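You operate a simulated robot arm through the tools that you are given. There is no shell and no other tool.

You are at the controls of a simulated two-armed robot. One attempt, no reset.

## Task
Fit the tape roll from the bench and tape the near side of the coil in the tape stand.
Fine: set the tape dial to Mid before the stroke; that side only; carriage back at Load.

Only the result counts: the job must be done as asked and must still hold three seconds after the hand-in. Knocking over, shifting, dropping, spilling or breaking anything else fails it.

## Robot
Two 7-joint arms with fingered hands on one trunk that stands fixed in place. Base frame: the origin is at the foot of the trunk, x ahead of it, y to its left, z up. Lengths are in mm, angles in rad, forces in N, time in s.
The left shoulder is at [69, 152, 1091], the right one opposite. With the tool pointing down near the work surface each hand reaches from about 400 to 820 mm from the base axis, measured 20 degrees to its own side. Payload 3.8 kg a hand.
The TCP of each hand is the grasp point between the finger pads, 30 mm short of the fingertips. In the tool frame z runs along the fingers and y along their closing line. The gripper opens to 104 mm. The gripper's body begins 35 mm behind the TCP. The gripper is a hand of 5 fingers: y runs from the thumb to the fingers, the wrist lies at [-15, -104, -178] in the tool frame, and closing takes about 1.5 s.
Orientation is told as [roll, pitch, yaw] about the base's x, y, z axes, in that order, counted from this pose: with the fingers straight down and the wrist toward the robot, the tool's x, y and z point along [0, 1, 0], [1, 0, 0] and [0, 0, -1] of the base frame.

## Interface
- The arms move only by the tool move_arm. It takes "left_commands", "right_commands" or both (then of equal length, played together; a hand with none holds still); each is a list of rows, each a list of 3 entries, a list of its own where there are three numbers: the turn, a rotation vector about the base's x, y, z in rad, then the shift along the base's x, y, z in mm, then the opening, from 0 (shut) to 1 (fully open). In form: [[[ax, ay, az], [dx, dy, dz], grip], ...]. A call has 1 to 20 rows; each row is the pose to reach, as a shift and turn from the pose commanded when the call began. A row lasts 0.2 s, in which the tool goes at most 50 mm and 0.15 rad; a call with a longer step from one row to the next is refused whole, and so is a gripper value outside its range. Where a pose cannot be reached the arm comes as near as it can. A force on the tool above 50 N (or 10 N above the force at the start of the call, whichever is more), or a blocked arm, ends the call early, and 0.2 s more pass. Each finger travels about 72 mm/s and halts on what it meets, pressing with about 33 N; the grip force reading is that of the motor and also rises with nothing between the fingers. The clock runs only during rows and for 0.2 s after the last one: add rows that repeat a pose to give the fingers time. The reply holds the time, the measured pose of the TCP, the force on the tool along the base axes, the opening and the grip force, in the units named above and with some noise, with the torque about the TCP (base axes, N m) and any sound that the robot's microphone picked up.
- Cameras (640 x 400 px; columns grow to the right, rows downward): "scene" is now at [181.6, 36.9, 1251.5]; the picture's right is [0.40, -0.91, -0.08], its down [-0.45, -0.12, -0.88] and it looks along [0.80, 0.39, -0.46] (base axes); focal length 214 px, centre (320, 200). "left" rides on the left gripper at [-80, -78, -141] in its tool frame; the picture's right is [-0.78, -0.30, 0.56], its down [0.54, -0.78, 0.33] and it looks along [0.33, 0.56, 0.76] (tool axes); focal length 247 px, centre (320, 200). "right" rides on the right gripper at [80, -78, -141] in its tool frame; the picture's right is [-0.78, 0.30, -0.56], its down [-0.53, -0.78, 0.33] and it looks along [-0.33, 0.56, 0.76] (tool axes); focal length 247 px, centre (320, 200). There is no depth. A picture from a camera that has moved, and an enlarged one, comes with that camera's place and axes in the base frame and with its lens.
- grab_frame(camera): a new picture of that camera. The clock stands still meanwhile.
- slide_trunk(by): slides the trunk up (or, below 0, down) by that many mm; the arms and the scene camera ride with it, the base frame stays. It gives what a move gives, with no picture.
- hand_shape(shape, hand): the hand has 5 fingers and takes this shape, open, in about a second: jaw (thumb against the fingers, like two jaws); tri (thumb and two fingers); tip (a fingertip pinch); poke (one finger out to press); point (the index stretched); flat (the hand flat); cup (the hand cupped); fist (a fist). The gripper value then closes the fingers along that shape, each until it touches; the sizes above hold for jaw. It gives what a move gives, with no picture.
- pan_tilt(pan, tilt): turns the head with the scene camera to pan (to the left, within 1.396 rad either way) and tilt (down, from -0.506 to 1.204), counted from straight ahead of the robot. It gives what a move gives.
- close_up(camera, box): a new picture of the part [left, top, right, bottom] of that camera's present view, enlarged. The clock stands still meanwhile.
- sign_off(): hands the job in; it is judged then, once.

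Places have to be worked out from the pictures, the camera data and where the tool is seen. Open the grippers and draw the arms clear of the work before you hand the job in, unless the task says otherwise.

The tools are called after "Call:" by a JSON object that holds its "method" and its "body". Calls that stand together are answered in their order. move_arm: Moves the arms, as the interface text tells. Its arguments: {"type":"object","properties":{"left_commands":{"type":"array","items":{"type":"array"}},"right_commands":{"type":"array","items":{"type":"array"}}},"required":[]} The other tools are called the same way: slide_trunk (by) slides the trunk up or down; hand_shape (shape, hand) gives the hand a shape; pan_tilt (pan, tilt) turns the head that bears the scene camera; grab_frame (camera) takes a picture; close_up (camera, box) takes an enlarged picture of a part of a camera's view; sign_off () hands the job in.

At the start:

```text
clock: 0.0
left_eef_pos: [404.3, 412.4, 1152.2]
left_ee_rot: [0.0, 0.001, -0.001]
left_wrist_force: [0.3, -0.5, 0.2]
left_moment: [0.01, 0.0, -0.04]
left_opening: 103.9
left_grip_force: 0.0
left_shape: jaw
right_eef_pos: [429.3, -34.7, 1147.3]
right_ee_rot: [-0.001, -0.001, 0.0]
right_wrist_force: [0.4, 0.4, 0.1]
right_moment: [-0.01, 0.0, -0.01]
right_opening: 103.8
right_grip_force: 0.1
right_shape: jaw
trunk travel left (down, up): [-175.0, 281.0]
head pan, tilt: [0.421, 0.291]
```

scene: 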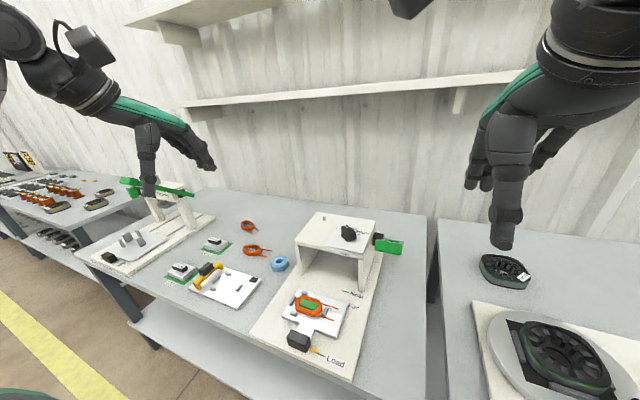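
right: 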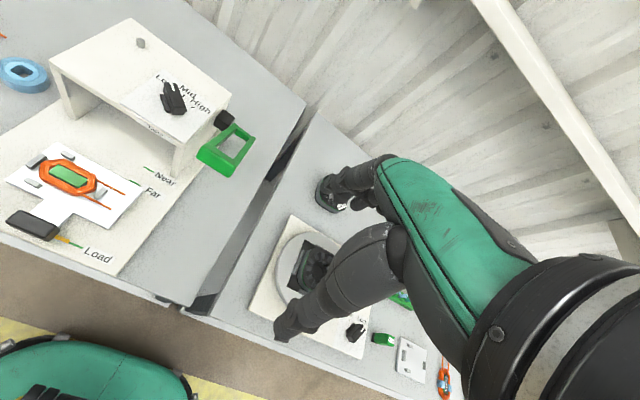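
left: 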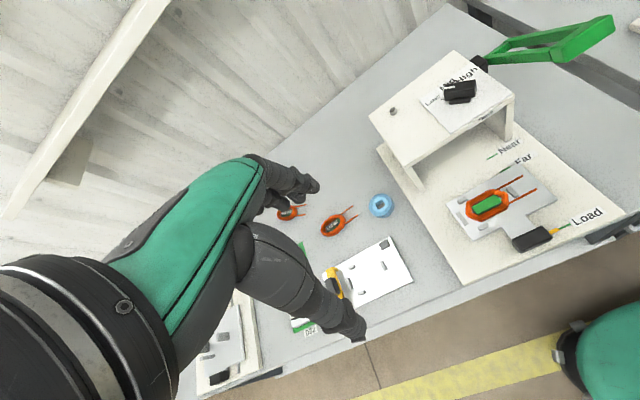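

I'll begin by inspecting the tape stand, the coil and the tape roll closely from the cameras before moving anything.

Call:
{"method": "close_up", "body": {"camera": "scene", "box": [230, 200, 430, 390]}}

Call:
{"method": "close_up", "body": {"camera": "right", "box": [0, 0, 280, 280]}}

Call:
{"method": "close_up", "body": {"camera": "left", "box": [340, 0, 640, 280]}}

```text
2.11 times, centred on (330, 295) of scene
camera zoom: at [181.6, 36.9, 1251.5], right [0.4, -0.91, -0.08], down [-0.45, -0.12, -0.88], along [0.8, 0.39, -0.46], focal length 452 px, centre (299, 0)
```

zoom: 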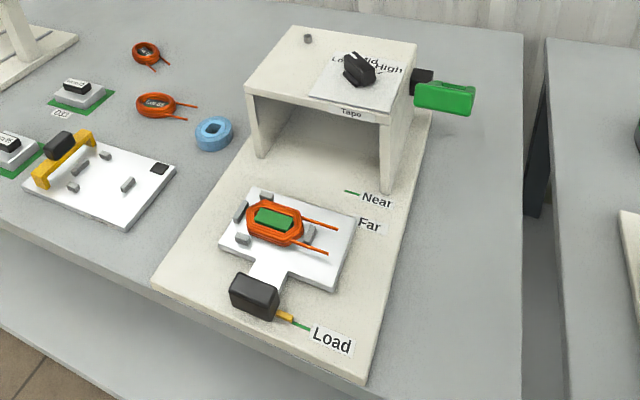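

```text
1.43 times, centred on (140, 140) of right
camera zoom: at [350.8, 46.4, 1288.7], right [0.3, -0.78, 0.56], down [-0.78, -0.53, -0.33], along [0.56, -0.33, -0.76], focal length 353 px, centre (577, 286)
```

zoom: 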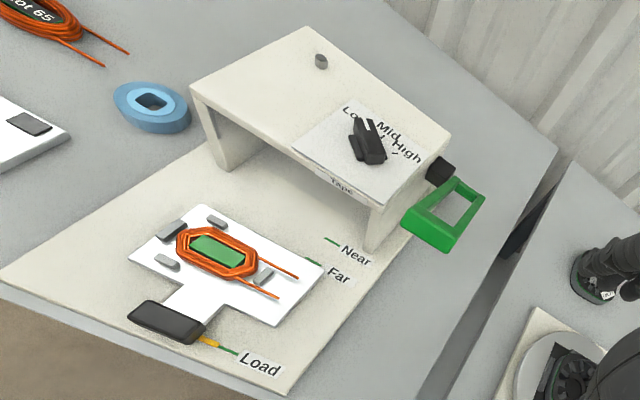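

```text
1.43 times, centred on (490, 140) of left
camera zoom: at [325.8, 333.4, 1293.2], right [-0.3, -0.78, -0.56], down [-0.78, 0.54, -0.33], along [0.56, 0.33, -0.76], focal length 353 px, centre (77, 286)
```

zoom: 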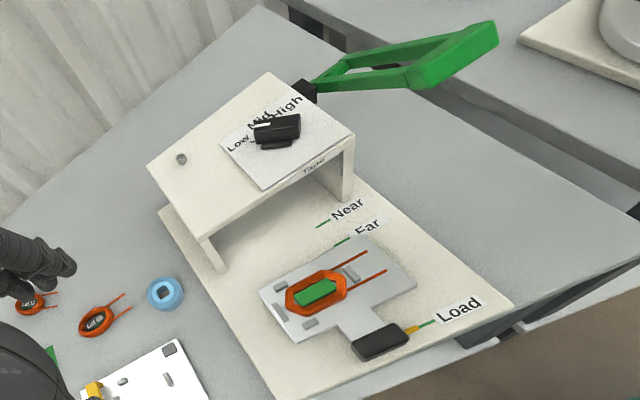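

The stand shows a carriage at Load with a coil, a gantry with a dial, a small peg and a green lever; the blue roll sits left of the stand. I'll zoom in on the dial, peg, lever and roll for detail.

Call:
{"method": "close_up", "body": {"camera": "scene", "box": [300, 205, 420, 280]}}

Call:
{"method": "close_up", "body": {"camera": "scene", "box": [230, 235, 310, 285]}}

Call:
{"method": "close_up", "body": {"camera": "scene", "box": [260, 280, 372, 380]}}

Call:
{"method": "close_up", "body": {"camera": "right", "box": [120, 20, 280, 200]}}

Call:
{"method": "close_up", "body": {"camera": "left", "box": [360, 50, 640, 225]}}

```text
5.33 times, centred on (360, 242) of scene
camera zoom: at [181.6, 36.9, 1251.5], right [0.4, -0.91, -0.08], down [-0.45, -0.12, -0.88], along [0.8, 0.39, -0.46], focal length 1144 px, centre (107, -27)
```

zoom: 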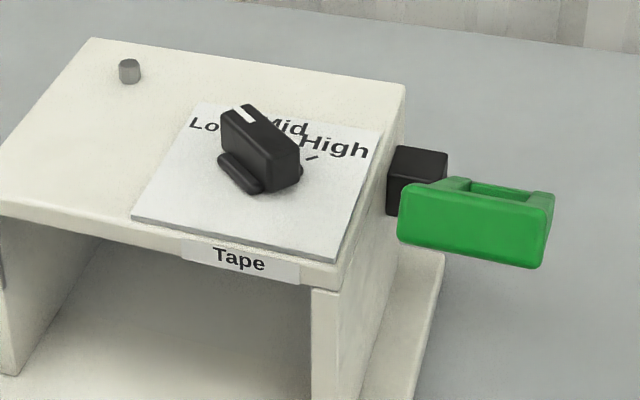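

```text
8.00 times, centred on (270, 260) of scene
camera zoom: at [181.6, 36.9, 1251.5], right [0.4, -0.91, -0.08], down [-0.45, -0.12, -0.88], along [0.8, 0.39, -0.46], focal length 1716 px, centre (720, -280)
```

zoom: 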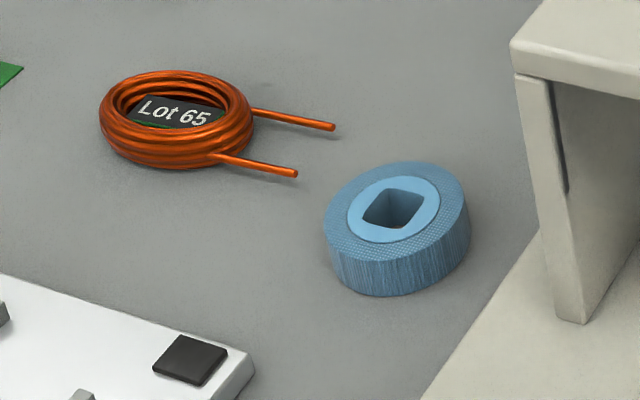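

```text
4.00 times, centred on (316, 330) of scene
camera zoom: at [181.6, 36.9, 1251.5], right [0.4, -0.91, -0.08], down [-0.45, -0.12, -0.88], along [0.8, 0.39, -0.46], focal length 858 px, centre (336, -320)
```

zoom: 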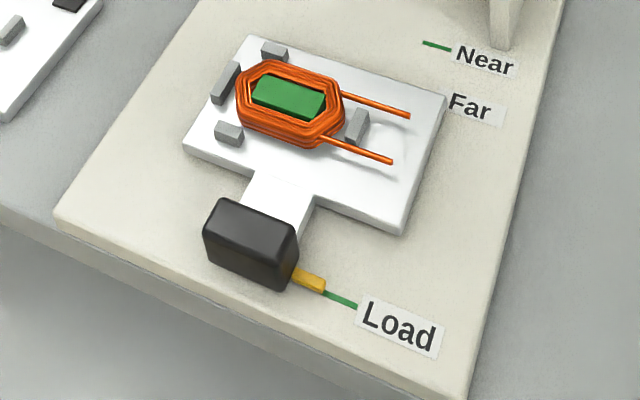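

```text
2.22 times, centred on (200, 110) of right
camera zoom: at [350.8, 46.4, 1288.7], right [0.3, -0.78, 0.56], down [-0.78, -0.53, -0.33], along [0.56, -0.33, -0.76], focal length 549 px, centre (587, 400)
```

zoom: 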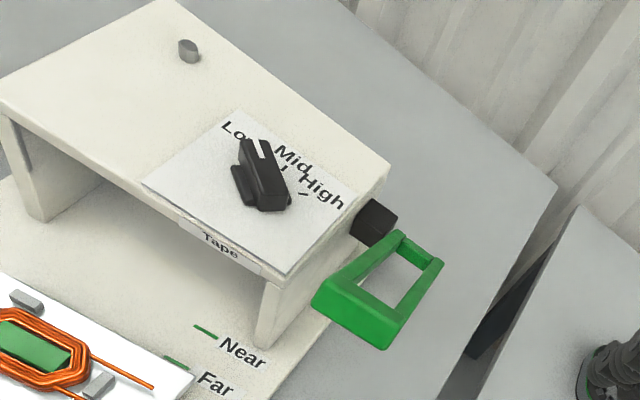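

```text
2.29 times, centred on (500, 138) of left
camera zoom: at [325.8, 333.4, 1293.2], right [-0.3, -0.78, -0.56], down [-0.78, 0.54, -0.33], along [0.56, 0.33, -0.76], focal length 564 px, centre (-91, 343)
```

zoom: 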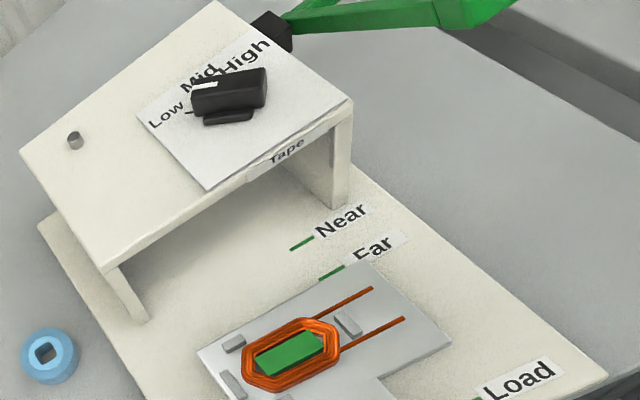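

Triangulating, the roll is near [610, 422, ~745], the peg top near [711, 287, 886], and the lever hub near [701, 114, 852]. I'll move the left hand above the roll, staying high, to get a closer view.

Call:
{"method": "move_arm", "body": {"left_commands": [[[0, 0, 0], [30, 2, -30], 1], [[0, 0, 0], [60, 4, -60], 1], [[0, 0, 0], [90, 5, -90], 1], [[0, 0, 0], [120, 6, -120], 1], [[0, 0, 0], [150, 8, -150], 1], [[0, 0, 0], [180, 9, -180], 1], [[0, 0, 0], [200, 10, -200], 1], [[0, 0, 0], [200, 10, -200], 1]]}}

Call:
{"method": "grab_frame", "body": {"camera": "left"}}

Call:
{"method": "grab_frame", "body": {"camera": "scene"}}

```text
clock: 1.8
left_eef_pos: [602.5, 422.9, 951.8]
left_ee_rot: [0.0, 0.0, -0.001]
left_wrist_force: [0.2, -0.1, -1.3]
left_moment: [0.01, 0.0, -0.03]
left_opening: 103.9
left_grip_force: 0.0
left_shape: jaw
right_eef_pos: [429.1, -35.8, 1147.2]
right_ee_rot: [0.0, 0.0, 0.0]
right_wrist_force: [-0.7, -0.2, 0.6]
right_moment: [0.03, -0.02, 0.0]
right_opening: 103.8
right_grip_force: 0.1
right_shape: jaw
trunk travel left (down, up): [-175.0, 281.0]
head pan, tilt: [0.421, 0.291]
```

```text
taken
camera left: at [523.3, 343.7, 1093.1], right [-0.3, -0.78, -0.56], down [-0.78, 0.54, -0.33], along [0.56, 0.33, -0.76], focal length 247 px, centre (320, 200)
```

left: 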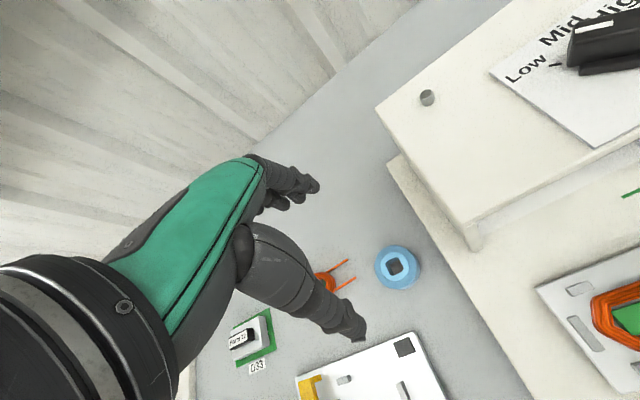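

```text
taken
camera scene: at [181.1, 36.8, 1251.6], right [0.4, -0.91, -0.08], down [-0.45, -0.12, -0.88], along [0.8, 0.39, -0.46], focal length 214 px, centre (320, 200)
```

scene: 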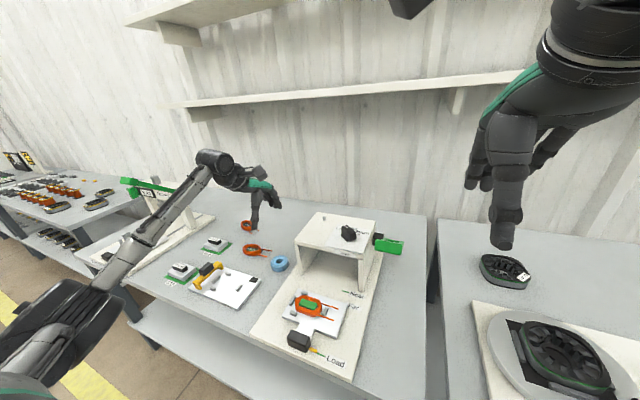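

The roll's top centre works out near [607, 423, 746]. I'll partly close the fingers (about 88 mm), descend to about z 840 over it and look again before grasping.

Call:
{"method": "move_arm", "body": {"left_commands": [[[0, 0, 0], [2, 0, -30], 0.87], [[0, 0, 0], [4, 0, -60], 0.87], [[0, 0, 0], [5, 0, -90], 0.87], [[0, 0, 0], [5, 0, -112], 0.87], [[0, 0, 0], [5, 0, -112], 0.87]]}}

Call:
{"method": "grab_frame", "body": {"camera": "left"}}

Call:
{"method": "close_up", "body": {"camera": "scene", "box": [200, 160, 344, 250]}}

Call:
{"method": "close_up", "body": {"camera": "scene", "box": [230, 215, 326, 275]}}

```text
clock: 3.0
left_eef_pos: [608.2, 423.6, 839.5]
left_ee_rot: [0.0, 0.0, 0.0]
left_wrist_force: [-0.5, -0.9, -0.6]
left_moment: [0.0, 0.02, -0.02]
left_opening: 91.0
left_grip_force: 0.1
left_shape: jaw
right_eef_pos: [428.8, -34.3, 1146.8]
right_ee_rot: [0.001, 0.001, 0.001]
right_wrist_force: [-0.7, 0.3, -0.2]
right_moment: [0.0, -0.02, -0.01]
right_opening: 103.6
right_grip_force: 0.0
right_shape: jaw
trunk travel left (down, up): [-175.0, 281.0]
head pan, tilt: [0.421, 0.291]
```

```text
taken
camera left: at [529.4, 344.1, 980.6], right [-0.3, -0.78, -0.56], down [-0.78, 0.53, -0.33], along [0.56, 0.33, -0.76], focal length 247 px, centre (320, 200)
```

left: 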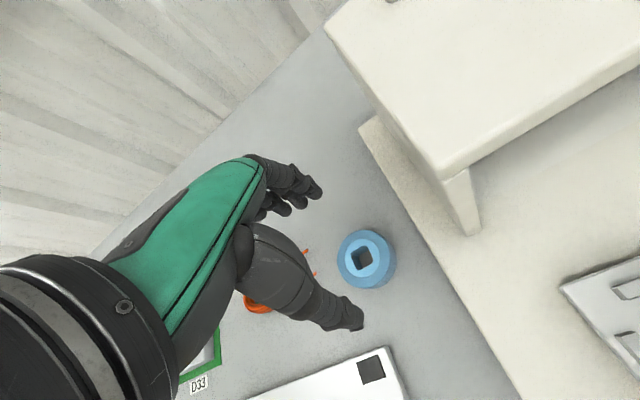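

```text
4.44 times, centred on (272, 205) of scene
camera zoom: at [181.4, 36.8, 1251.5], right [0.4, -0.91, -0.08], down [-0.45, -0.12, -0.88], along [0.8, 0.39, -0.46], focal length 953 px, centre (533, 178)
```

zoom: 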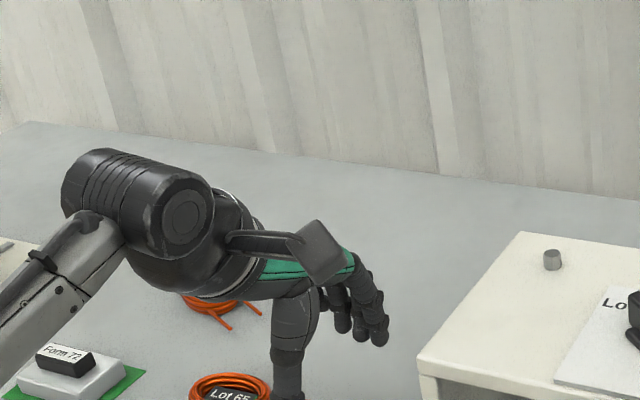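

```text
6.67 times, centred on (278, 245) of scene
camera zoom: at [181.4, 36.8, 1251.5], right [0.4, -0.91, -0.08], down [-0.45, -0.12, -0.88], along [0.8, 0.39, -0.46], focal length 1430 px, centre (600, -100)
```

zoom: 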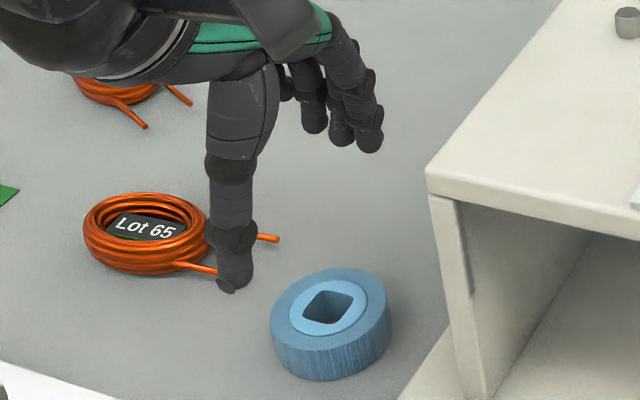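

The roll centre refines to about [611, 423, 745], with the table near 722. I'll shift 3 mm forward and lower in two stages, the first to TCP z ≈ 773.

Call:
{"method": "move_arm", "body": {"left_commands": [[[0, 0, 0], [3, 0, -25], 0.87], [[0, 0, 0], [3, 0, -50], 0.87], [[0, 0, 0], [3, 0, -66], 0.87], [[0, 0, 0], [3, 0, -66], 0.87]]}}

Call:
{"method": "grab_frame", "body": {"camera": "left"}}

Call:
{"method": "close_up", "body": {"camera": "scene", "box": [230, 215, 326, 275]}}

```text
clock: 4.0
left_eef_pos: [614.4, 423.4, 772.0]
left_ee_rot: [0.001, -0.001, 0.001]
left_wrist_force: [0.3, -0.4, 1.0]
left_moment: [0.02, -0.03, -0.02]
left_opening: 90.6
left_grip_force: 0.1
left_shape: jaw
right_eef_pos: [430.0, -35.1, 1146.7]
right_ee_rot: [0.0, 0.0, -0.001]
right_wrist_force: [0.3, 0.3, 0.4]
right_moment: [0.01, 0.02, -0.02]
right_opening: 103.5
right_grip_force: 0.1
right_shape: jaw
trunk travel left (down, up): [-175.0, 281.0]
head pan, tilt: [0.421, 0.291]
```

```text
taken
camera left: at [534.9, 344.6, 914.4], right [-0.3, -0.78, -0.56], down [-0.78, 0.54, -0.33], along [0.56, 0.33, -0.76], focal length 247 px, centre (320, 200)
```

left: 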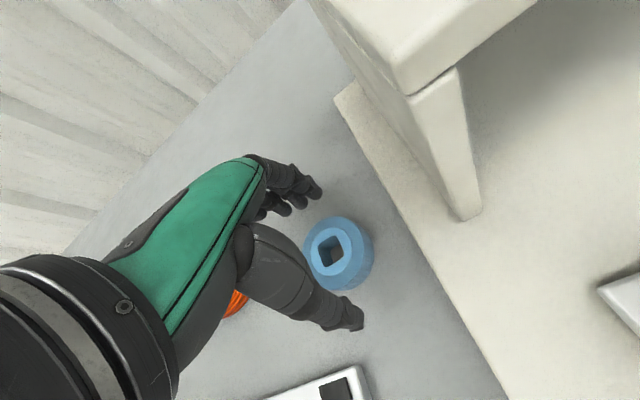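

```text
6.67 times, centred on (278, 245) of scene
camera zoom: at [181.5, 36.9, 1251.5], right [0.4, -0.91, -0.08], down [-0.45, -0.12, -0.88], along [0.8, 0.39, -0.46], focal length 1430 px, centre (600, -100)
```

zoom: 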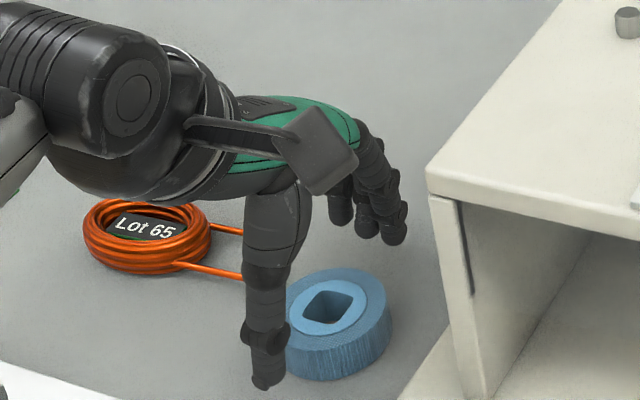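

Left camera and scene disagree slightly about the roll's offset from the fingers. I'll zoom in on both views before descending further.

Call:
{"method": "close_up", "body": {"camera": "left", "box": [240, 140, 432, 350]}}

Call:
{"method": "close_up", "body": {"camera": "scene", "box": [255, 240, 303, 280]}}

```text
1.90 times, centred on (336, 245) of left
camera zoom: at [534.9, 344.6, 914.4], right [-0.3, -0.78, -0.56], down [-0.78, 0.54, -0.33], along [0.56, 0.33, -0.76], focal length 470 px, centre (290, 114)
```

zoom: 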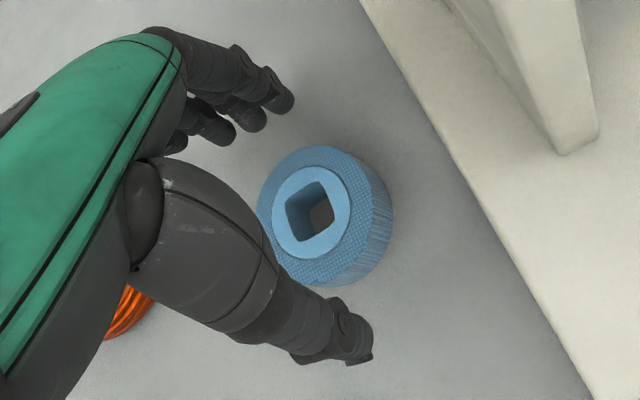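

```text
10.00 times, centred on (279, 260) of scene
camera zoom: at [181.5, 36.9, 1251.5], right [0.4, -0.91, -0.08], down [-0.45, -0.12, -0.88], along [0.8, 0.39, -0.46], focal length 2145 px, centre (730, -400)
```

zoom: 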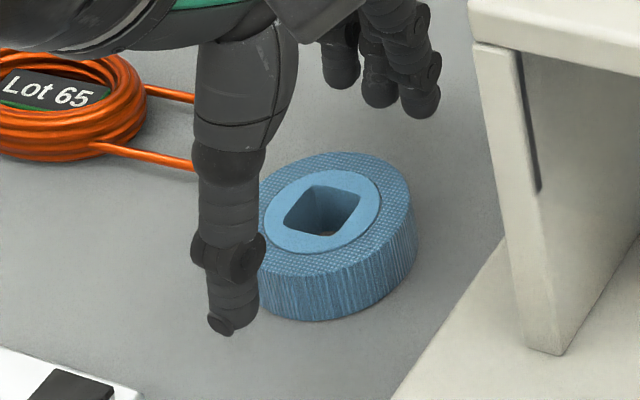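

The zoom shows the roll ring centre about 3 mm nearer than the TCP, well within the open fingers. I'll shift −3 mm in x, lower to TCP z ≈ 757 and close the grip.

Call:
{"method": "move_arm", "body": {"left_commands": [[[0, 0, 0], [-3, 1, -5], 0.87], [[0, 0, 0], [-3, 1, -10], 0.87], [[0, 0, 0], [-3, 1, -15], 0.87], [[0, 0, 0], [-3, 1, -15], 0.87]]}}

Call:
{"method": "close_up", "body": {"camera": "scene", "box": [255, 240, 303, 280]}}

Call:
{"method": "close_up", "body": {"camera": "left", "box": [240, 140, 432, 350]}}

```text
clock: 5.0
left_eef_pos: [609.2, 425.7, 758.8]
left_ee_rot: [-0.001, 0.0, 0.001]
left_wrist_force: [-0.3, -0.5, 0.2]
left_moment: [-0.01, -0.02, 0.0]
left_opening: 90.6
left_grip_force: 0.1
left_shape: jaw
right_eef_pos: [430.1, -35.1, 1147.2]
right_ee_rot: [0.0, 0.0, 0.001]
right_wrist_force: [0.0, 0.1, 0.2]
right_moment: [-0.01, -0.02, -0.02]
right_opening: 103.7
right_grip_force: 0.1
right_shape: jaw
trunk travel left (down, up): [-175.0, 281.0]
head pan, tilt: [0.421, 0.291]
```

```text
10.00 times, centred on (279, 260) of scene
camera zoom: at [181.6, 36.9, 1251.5], right [0.4, -0.91, -0.08], down [-0.45, -0.12, -0.88], along [0.8, 0.39, -0.46], focal length 2145 px, centre (730, -400)
```

zoom: 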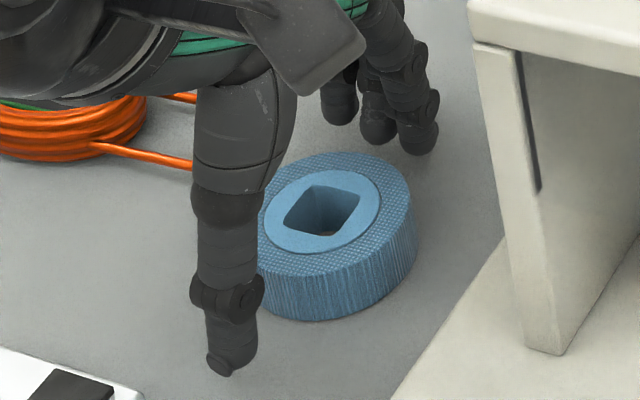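

```text
1.90 times, centred on (336, 245) of left
camera zoom: at [531.0, 345.5, 900.2], right [-0.3, -0.78, -0.56], down [-0.78, 0.53, -0.33], along [0.56, 0.33, -0.76], focal length 470 px, centre (290, 114)
```

zoom: 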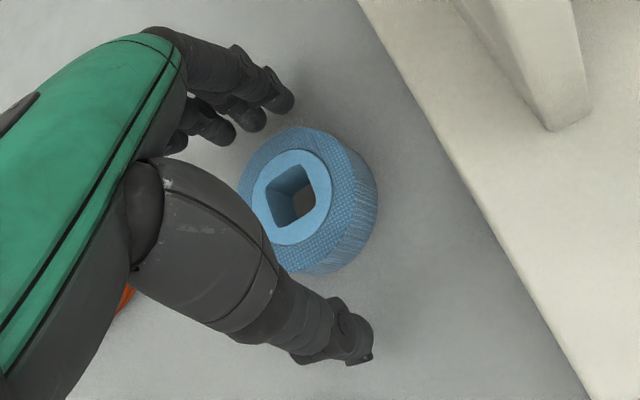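

Fingers straddle the roll with clearance and no contact. I'll close the grip now and allow time for the fingers.

Call:
{"method": "move_arm", "body": {"left_commands": [[[0, 0, 0], [0, 0, 0], 0.5], [[0, 0, 0], [0, 0, 0], 0.3], [[0, 0, 0], [0, 0, 0], 0.2], [[0, 0, 0], [0, 0, 0], 0.2], [[0, 0, 0], [0, 0, 0], 0.2], [[0, 0, 0], [0, 0, 0], 0.2], [[0, 0, 0], [0, 0, 0], 0.2], [[0, 0, 0], [0, 0, 0], 0.2]]}}

Call:
{"method": "close_up", "body": {"camera": "scene", "box": [255, 240, 303, 280]}}

Call:
{"method": "close_up", "body": {"camera": "left", "box": [240, 140, 432, 350]}}

```text
clock: 6.8
left_eef_pos: [609.8, 425.4, 759.5]
left_ee_rot: [-0.001, 0.0, -0.002]
left_wrist_force: [1.2, 0.1, -0.5]
left_moment: [0.03, -0.02, -0.02]
left_opening: 51.7
left_grip_force: 32.9
left_shape: jaw
right_eef_pos: [428.7, -35.1, 1148.2]
right_ee_rot: [0.0, 0.0, 0.001]
right_wrist_force: [-0.1, 0.8, 0.0]
right_moment: [0.02, 0.01, 0.02]
right_opening: 103.6
right_grip_force: 0.0
right_shape: jaw
trunk travel left (down, up): [-175.0, 281.0]
head pan, tilt: [0.421, 0.291]
```

```text
10.00 times, centred on (279, 260) of scene
camera zoom: at [181.7, 36.9, 1251.5], right [0.4, -0.91, -0.08], down [-0.45, -0.12, -0.88], along [0.8, 0.39, -0.46], focal length 2145 px, centre (730, -400)
```

zoom: 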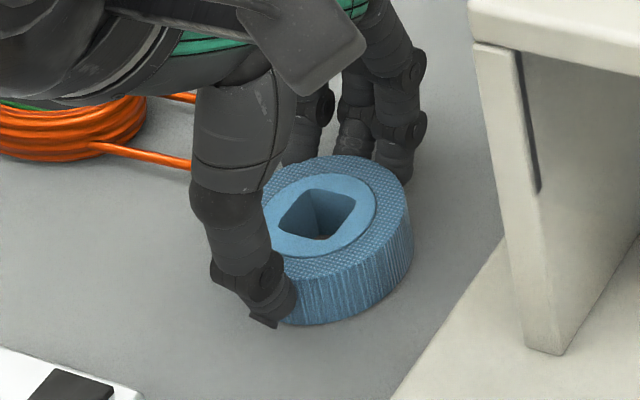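

```text
1.90 times, centred on (336, 245) of left
camera zoom: at [531.1, 345.5, 900.2], right [-0.3, -0.78, -0.56], down [-0.78, 0.54, -0.33], along [0.56, 0.33, -0.76], focal length 470 px, centre (290, 114)
```

zoom: 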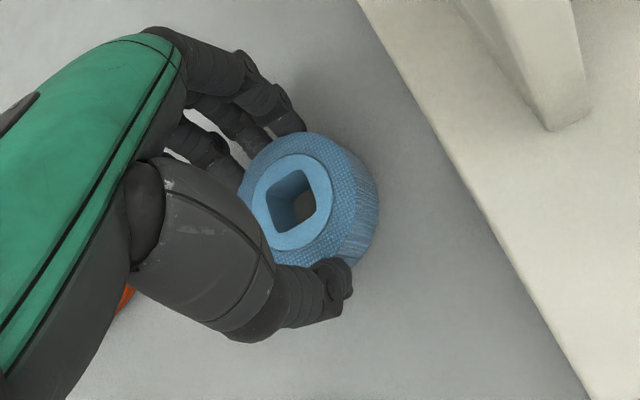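

The roll is held (opening 51.7 mm, grip 33 N). I'll lift it straight up 190 mm, clear of the gantry and peg.

Call:
{"method": "move_arm", "body": {"left_commands": [[[0, 0, 0], [0, 0, 8], 0.2], [[0, 0, 0], [0, 0, 25], 0.2], [[0, 0, 0], [0, 0, 55], 0.2], [[0, 0, 0], [0, 0, 90], 0.2], [[0, 0, 0], [0, 0, 125], 0.2], [[0, 0, 0], [0, 0, 160], 0.2], [[0, 0, 0], [0, 0, 190], 0.2], [[0, 0, 0], [0, 0, 190], 0.2]]}}

Call:
{"method": "grab_frame", "body": {"camera": "left"}}

Call:
{"method": "close_up", "body": {"camera": "scene", "box": [240, 170, 384, 260]}}

```text
clock: 8.6
left_eef_pos: [610.3, 421.9, 947.1]
left_ee_rot: [-0.001, 0.001, 0.0]
left_wrist_force: [0.1, 0.3, -0.7]
left_moment: [0.0, 0.04, -0.01]
left_opening: 51.7
left_grip_force: 33.2
left_shape: jaw
right_eef_pos: [429.5, -35.7, 1147.8]
right_ee_rot: [0.0, 0.001, 0.001]
right_wrist_force: [0.8, 0.2, -0.4]
right_moment: [-0.01, 0.02, 0.01]
right_opening: 103.7
right_grip_force: 0.0
right_shape: jaw
trunk travel left (down, up): [-175.0, 281.0]
head pan, tilt: [0.421, 0.291]
```

```text
taken
camera left: at [530.7, 342.8, 1088.4], right [-0.3, -0.78, -0.56], down [-0.78, 0.54, -0.33], along [0.56, 0.33, -0.76], focal length 247 px, centre (320, 200)
```

left: 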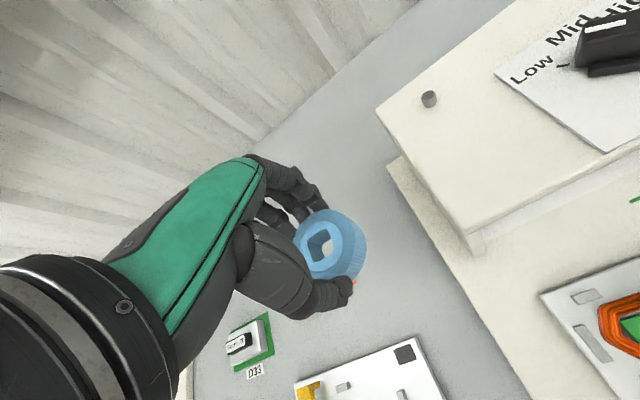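

```text
4.44 times, centred on (312, 215) of scene
camera zoom: at [181.8, 37.1, 1251.4], right [0.4, -0.91, -0.08], down [-0.45, -0.12, -0.88], along [0.8, 0.39, -0.46], focal length 953 px, centre (356, 133)
```

zoom: 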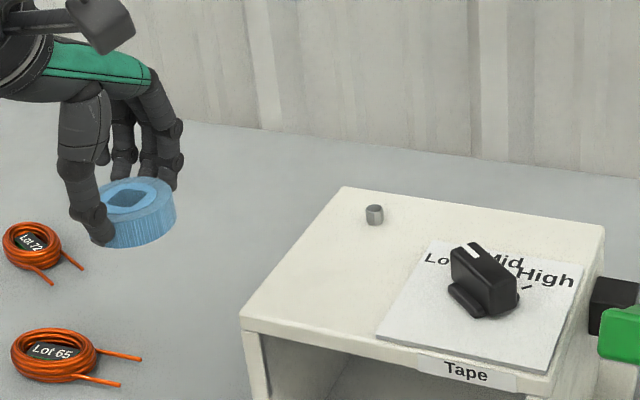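

The roll is centred on the TCP and the peg top triangulates at about [708, 288, 886]. I'll carry the roll across at z ≈ 949 to directly above the peg.

Call:
{"method": "move_arm", "body": {"left_commands": [[[0, 0, 0], [15, -20, 0], 0.2], [[0, 0, 0], [35, -48, 0], 0.2], [[0, 0, 0], [57, -78, 0], 0.2], [[0, 0, 0], [79, -108, 0], 0.2], [[0, 0, 0], [93, -128, 0], 0.2], [[0, 0, 0], [98, -135, 0], 0.2], [[0, 0, 0], [98, -135, 0], 0.2]]}}

Call:
{"method": "grab_frame", "body": {"camera": "left"}}

Call:
{"method": "close_up", "body": {"camera": "scene", "box": [280, 170, 424, 260]}}

Call:
{"method": "grab_frame", "body": {"camera": "right"}}

```text
clock: 10.2
left_eef_pos: [706.9, 287.8, 948.8]
left_ee_rot: [0.0, 0.0, -0.001]
left_wrist_force: [0.2, -0.7, -0.9]
left_moment: [-0.01, -0.05, -0.01]
left_opening: 51.8
left_grip_force: 33.0
left_shape: jaw
right_eef_pos: [429.9, -34.5, 1147.5]
right_ee_rot: [-0.001, 0.001, 0.0]
right_wrist_force: [-0.2, -0.2, -0.1]
right_moment: [-0.01, 0.01, -0.02]
right_opening: 103.5
right_grip_force: 0.0
right_shape: jaw
trunk travel left (down, up): [-175.0, 281.0]
head pan, tilt: [0.421, 0.291]
```

```text
taken
camera left: at [628.0, 209.3, 1090.6], right [-0.3, -0.78, -0.56], down [-0.78, 0.53, -0.33], along [0.56, 0.33, -0.76], focal length 247 px, centre (320, 200)
```

left: 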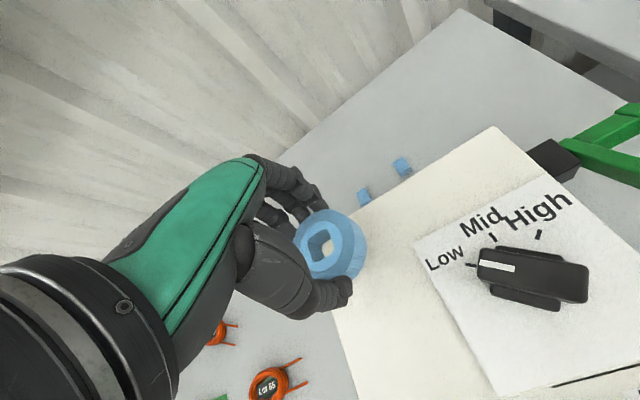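

```text
4.44 times, centred on (352, 215) of scene
camera zoom: at [181.7, 36.9, 1251.5], right [0.4, -0.91, -0.08], down [-0.45, -0.12, -0.88], along [0.8, 0.39, -0.46], focal length 953 px, centre (178, 133)
```

zoom: 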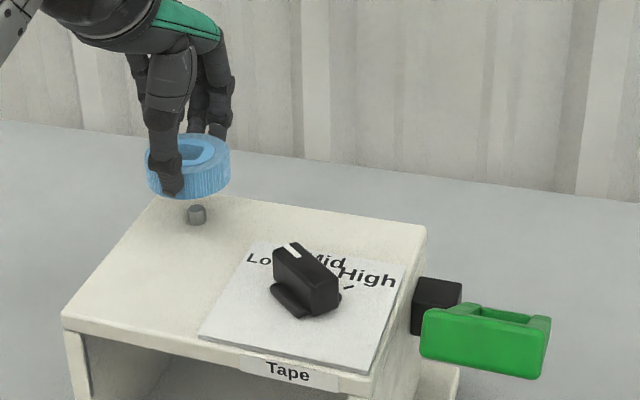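

```text
taken
camera right: at [351.0, 46.4, 1288.6], right [0.3, -0.78, 0.56], down [-0.78, -0.53, -0.33], along [0.56, -0.33, -0.76], focal length 247 px, centre (320, 200)
```

right: 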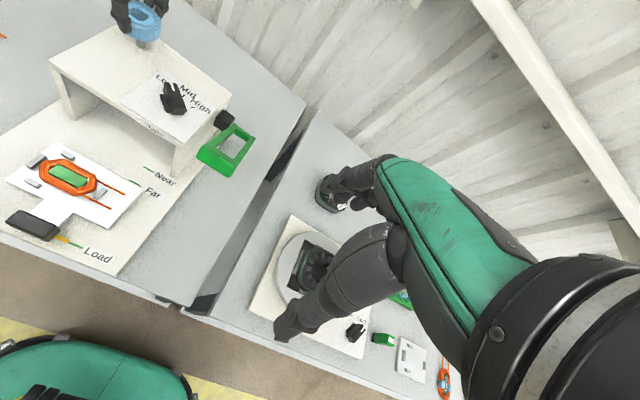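

The roll is hovering above the peg; the dial pointer is at Low with ticks for Mid and High visible. I'll zoom to check roll-to-peg alignment from scene and right cameras.

Call:
{"method": "close_up", "body": {"camera": "scene", "box": [306, 190, 354, 230]}}

Call:
{"method": "close_up", "body": {"camera": "right", "box": [100, 0, 180, 60]}}

Call:
{"method": "close_up", "body": {"camera": "left", "box": [270, 180, 430, 300]}}

Call:
{"method": "close_up", "body": {"camera": "left", "box": [400, 160, 640, 360]}}

```text
10.00 times, centred on (330, 210) of scene
camera zoom: at [181.7, 36.9, 1251.5], right [0.4, -0.91, -0.08], down [-0.45, -0.12, -0.88], along [0.8, 0.39, -0.46], focal length 2145 px, centre (220, 100)
```

zoom: 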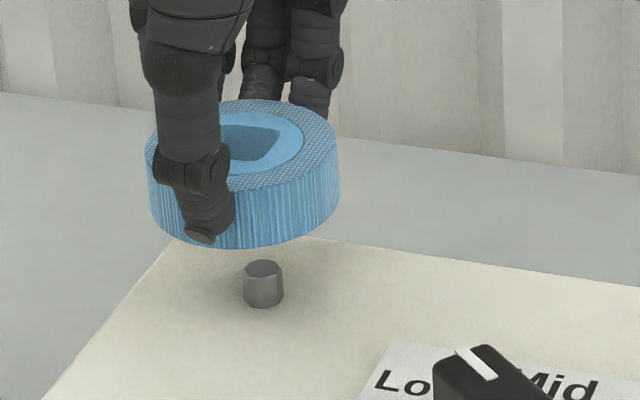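

```text
6.67 times, centred on (140, 30) of right
camera zoom: at [351.0, 46.4, 1288.6], right [0.3, -0.78, 0.56], down [-0.78, -0.53, -0.33], along [0.56, -0.33, -0.76], focal length 1646 px, centre (1520, 1333)
```

zoom: 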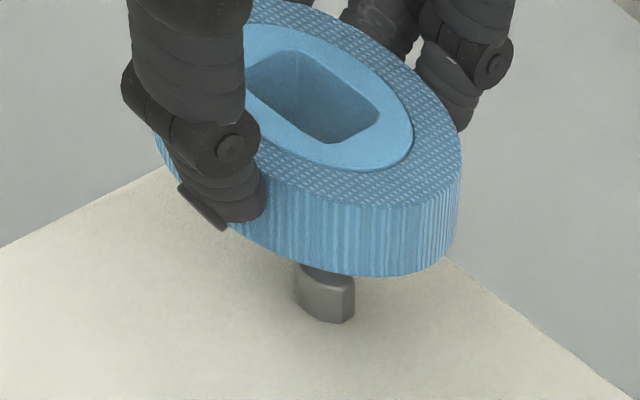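

```text
3.33 times, centred on (350, 240) of left
camera zoom: at [628.0, 209.3, 1090.6], right [-0.3, -0.78, -0.56], down [-0.78, 0.53, -0.33], along [0.56, 0.33, -0.76], focal length 823 px, centre (220, 67)
```

zoom: 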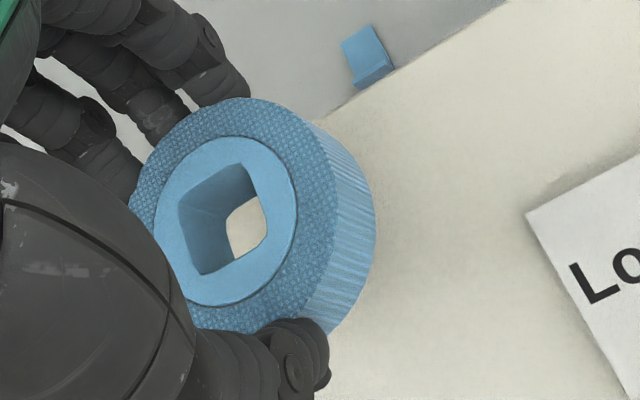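

```text
2.00 times, centred on (520, 260) of left
camera zoom: at [628.0, 209.3, 1090.6], right [-0.3, -0.78, -0.56], down [-0.78, 0.53, -0.33], along [0.56, 0.33, -0.76], focal length 494 px, centre (-80, 80)
```

zoom: 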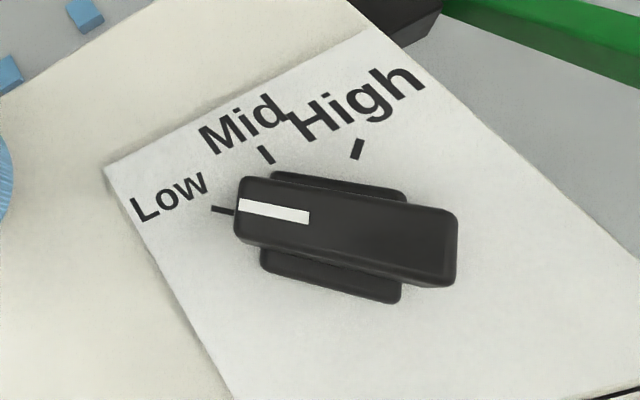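

The hole is a ~18.5 mm rounded square aligned with the base axes, and the stand also appears aligned. The peg seems squared too, so I'll zoom on it to check its orientation and size.

Call:
{"method": "close_up", "body": {"camera": "right", "box": [128, 26, 152, 41]}}

Call:
{"method": "close_up", "body": {"camera": "scene", "box": [326, 212, 342, 222]}}

```text
16.00 times, centred on (140, 34) of right
camera zoom: at [351.0, 46.4, 1288.6], right [0.3, -0.78, 0.56], down [-0.78, -0.53, -0.33], along [0.56, -0.33, -0.76], focal length 3952 px, centre (3200, 2864)
```

zoom: 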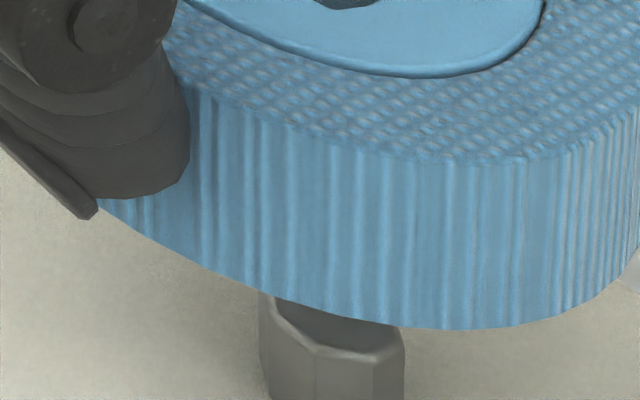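

```text
16.00 times, centred on (334, 217) of scene
camera zoom: at [181.7, 36.9, 1251.5], right [0.4, -0.91, -0.08], down [-0.45, -0.12, -0.88], along [0.8, 0.39, -0.46], focal length 3432 px, centre (96, -72)
```

zoom: 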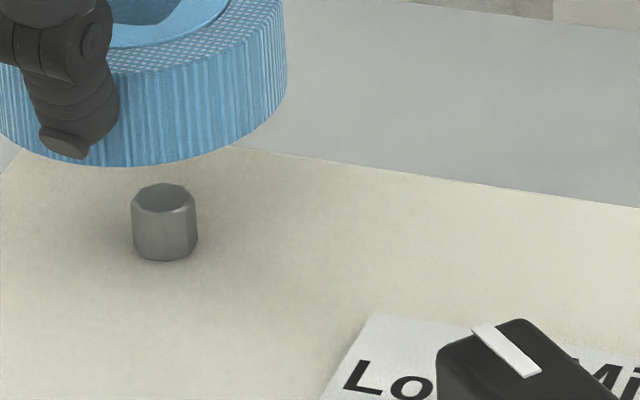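

The peg is a ~13 mm chamfered square, and both cameras agree it lies about +2 mm in x and −3.3 mm in y from the roll's hole. I'll make that correction, lower to just above the peg top and re-check.

Call:
{"method": "move_arm", "body": {"left_commands": [[[0, 0, 0], [1, -1.6, -5], 0.2], [[0, 0, 0], [2, -3.3, -12], 0.2], [[0, 0, 0], [2, -3.3, -18], 0.2], [[0, 0, 0], [2, -3.3, -18], 0.2]]}}

Call:
{"method": "close_up", "body": {"camera": "scene", "box": [306, 190, 354, 230]}}

Call:
{"method": "close_up", "body": {"camera": "right", "box": [100, 0, 180, 60]}}

Call:
{"method": "close_up", "body": {"camera": "left", "box": [270, 180, 430, 300]}}

```text
clock: 11.2
left_eef_pos: [709.8, 283.9, 931.6]
left_ee_rot: [0.001, 0.001, -0.001]
left_wrist_force: [-0.2, 0.7, -0.8]
left_moment: [-0.02, 0.0, -0.02]
left_opening: 52.0
left_grip_force: 33.2
left_shape: jaw
right_eef_pos: [430.2, -35.1, 1147.5]
right_ee_rot: [-0.001, 0.0, 0.0]
right_wrist_force: [0.5, -0.1, -0.2]
right_moment: [0.01, -0.01, -0.01]
right_opening: 103.8
right_grip_force: 0.1
right_shape: jaw
trunk travel left (down, up): [-175.0, 281.0]
head pan, tilt: [0.421, 0.291]
```

```text
10.00 times, centred on (330, 210) of scene
camera zoom: at [181.7, 36.8, 1251.5], right [0.4, -0.91, -0.08], down [-0.45, -0.12, -0.88], along [0.8, 0.39, -0.46], focal length 2145 px, centre (220, 100)
```

zoom: 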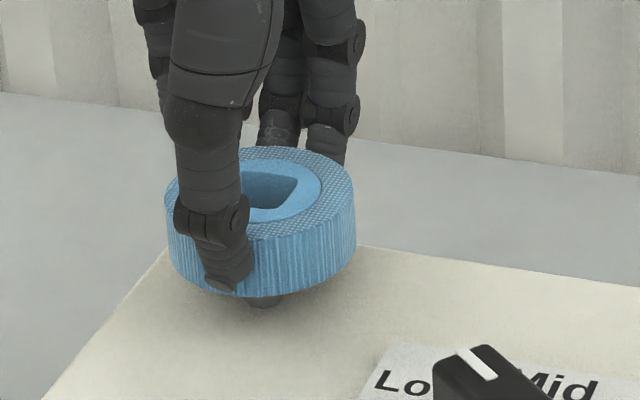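

```text
6.67 times, centred on (140, 30) of right
camera zoom: at [351.0, 46.3, 1288.6], right [0.3, -0.78, 0.56], down [-0.78, -0.53, -0.33], along [0.56, -0.33, -0.76], focal length 1646 px, centre (1520, 1333)
```

zoom: 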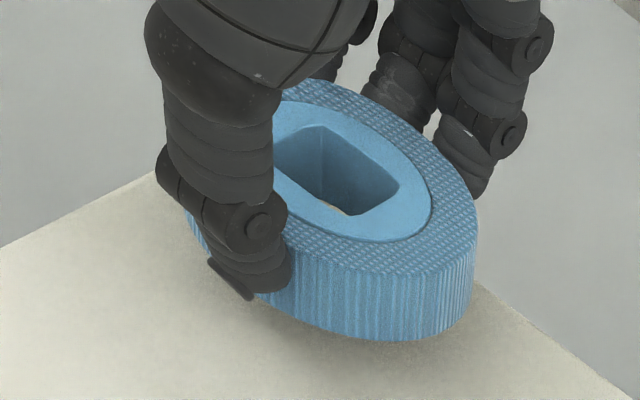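

```text
3.33 times, centred on (350, 240) of left
camera zoom: at [631.1, 205.9, 1072.2], right [-0.3, -0.78, -0.56], down [-0.78, 0.54, -0.33], along [0.56, 0.33, -0.76], focal length 823 px, centre (220, 67)
```

zoom: 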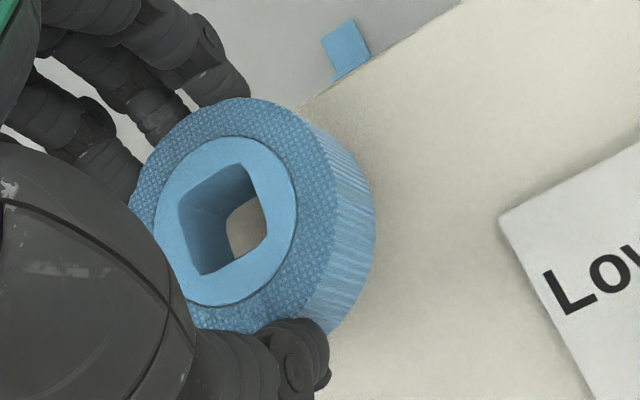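

Roll and peg now agree within about 1 mm in both views. I'll lower slowly onto the peg and watch the force readings.

Call:
{"method": "move_arm", "body": {"left_commands": [[[0, 0, 0], [0, 0, -4], 0.2], [[0, 0, 0], [0, 0, -8], 0.2], [[0, 0, 0], [0, 0, -11], 0.2], [[0, 0, 0], [0, 0, -14], 0.2], [[0, 0, 0], [0, 0, -16], 0.2], [[0, 0, 0], [0, 0, -16], 0.2]]}}

Call:
{"method": "close_up", "body": {"camera": "scene", "box": [306, 190, 354, 230]}}

Call:
{"method": "close_up", "body": {"camera": "right", "box": [100, 0, 180, 60]}}

Call:
{"method": "close_up", "body": {"camera": "left", "box": [270, 180, 430, 300]}}

```text
clock: 12.6
left_eef_pos: [709.7, 286.3, 914.3]
left_ee_rot: [0.0, -0.001, 0.0]
left_wrist_force: [-0.6, 0.0, 0.0]
left_moment: [0.01, 0.02, 0.04]
left_opening: 51.8
left_grip_force: 32.6
left_shape: jaw
right_eef_pos: [429.0, -35.5, 1147.7]
right_ee_rot: [0.0, 0.0, 0.0]
right_wrist_force: [0.7, 0.4, 0.3]
right_moment: [0.01, -0.01, -0.02]
right_opening: 103.7
right_grip_force: 0.0
right_shape: jaw
trunk travel left (down, up): [-175.0, 281.0]
head pan, tilt: [0.421, 0.291]
```

```text
10.00 times, centred on (330, 210) of scene
camera zoom: at [181.6, 36.8, 1251.5], right [0.4, -0.91, -0.08], down [-0.45, -0.12, -0.88], along [0.8, 0.39, -0.46], focal length 2145 px, centre (220, 100)
```

zoom: 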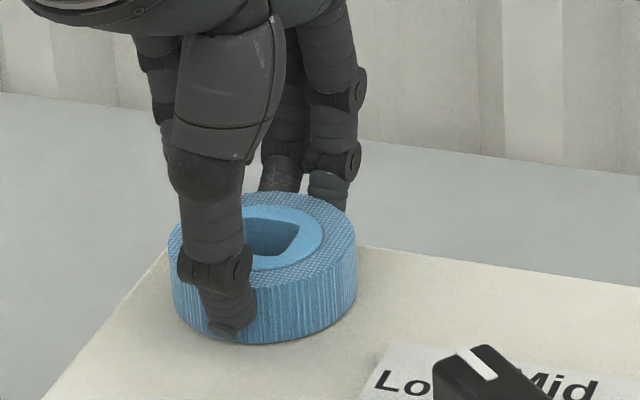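

```text
6.67 times, centred on (140, 30) of right
camera zoom: at [350.9, 46.3, 1288.7], right [0.3, -0.78, 0.56], down [-0.78, -0.53, -0.33], along [0.56, -0.33, -0.76], focal length 1646 px, centre (1520, 1333)
```

zoom: 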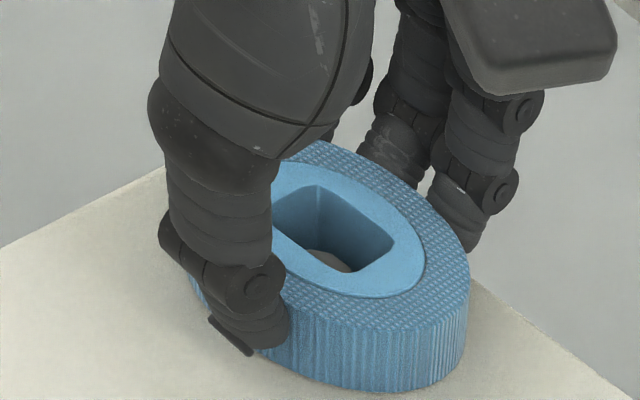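

```text
3.33 times, centred on (350, 240) of left
camera zoom: at [630.7, 206.3, 1055.3], right [-0.3, -0.78, -0.56], down [-0.78, 0.54, -0.33], along [0.56, 0.33, -0.76], focal length 823 px, centre (220, 67)
```

zoom: 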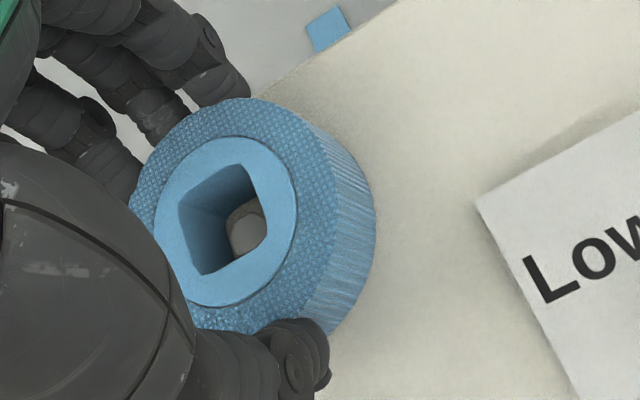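

The peg top is visible inside the hole and there's no contact force, so it's threaded. I'll lower a few more millimetres until it seats.

Call:
{"method": "move_arm", "body": {"left_commands": [[[0, 0, 0], [0, 0, -1.5], 0.2], [[0, 0, 0], [0, 0, -3], 0.2], [[0, 0, 0], [0, 0, -3], 0.2]]}}

Call:
{"method": "close_up", "body": {"camera": "scene", "box": [306, 190, 354, 230]}}

Call:
{"method": "close_up", "body": {"camera": "right", "box": [100, 0, 180, 60]}}

```text
clock: 13.4
left_eef_pos: [708.1, 286.5, 912.6]
left_ee_rot: [0.0, -0.004, 0.0]
left_wrist_force: [0.8, 0.2, 7.2]
left_moment: [0.0, -0.06, 0.02]
left_opening: 52.2
left_grip_force: 32.6
left_shape: jaw
right_eef_pos: [429.2, -35.9, 1147.1]
right_ee_rot: [0.001, 0.001, 0.001]
right_wrist_force: [0.5, 0.3, -0.5]
right_moment: [0.01, 0.04, 0.02]
right_opening: 103.9
right_grip_force: 0.1
right_shape: jaw
trunk travel left (down, up): [-175.0, 281.0]
head pan, tilt: [0.421, 0.291]
```

```text
10.00 times, centred on (330, 210) of scene
camera zoom: at [180.7, 36.6, 1251.7], right [0.4, -0.91, -0.08], down [-0.45, -0.12, -0.88], along [0.8, 0.39, -0.46], focal length 2145 px, centre (220, 100)
```

zoom: 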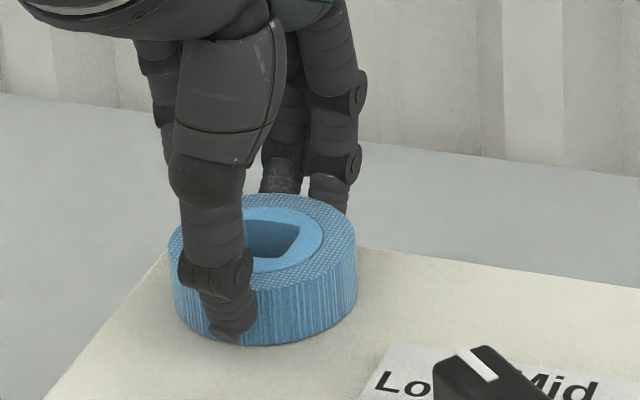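

```text
6.67 times, centred on (140, 30) of right
camera zoom: at [350.0, 46.1, 1289.1], right [0.3, -0.78, 0.56], down [-0.78, -0.53, -0.33], along [0.56, -0.33, -0.76], focal length 1646 px, centre (1520, 1333)
```

zoom: 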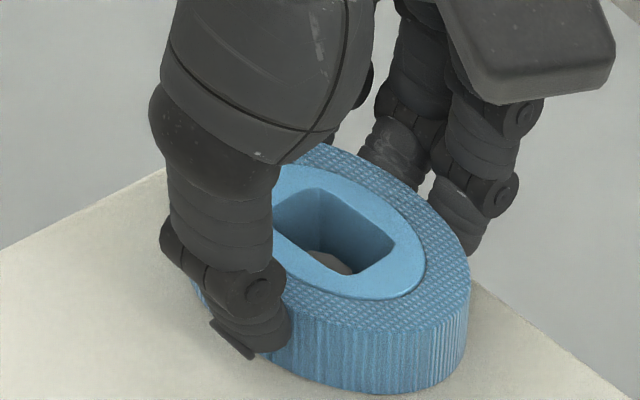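

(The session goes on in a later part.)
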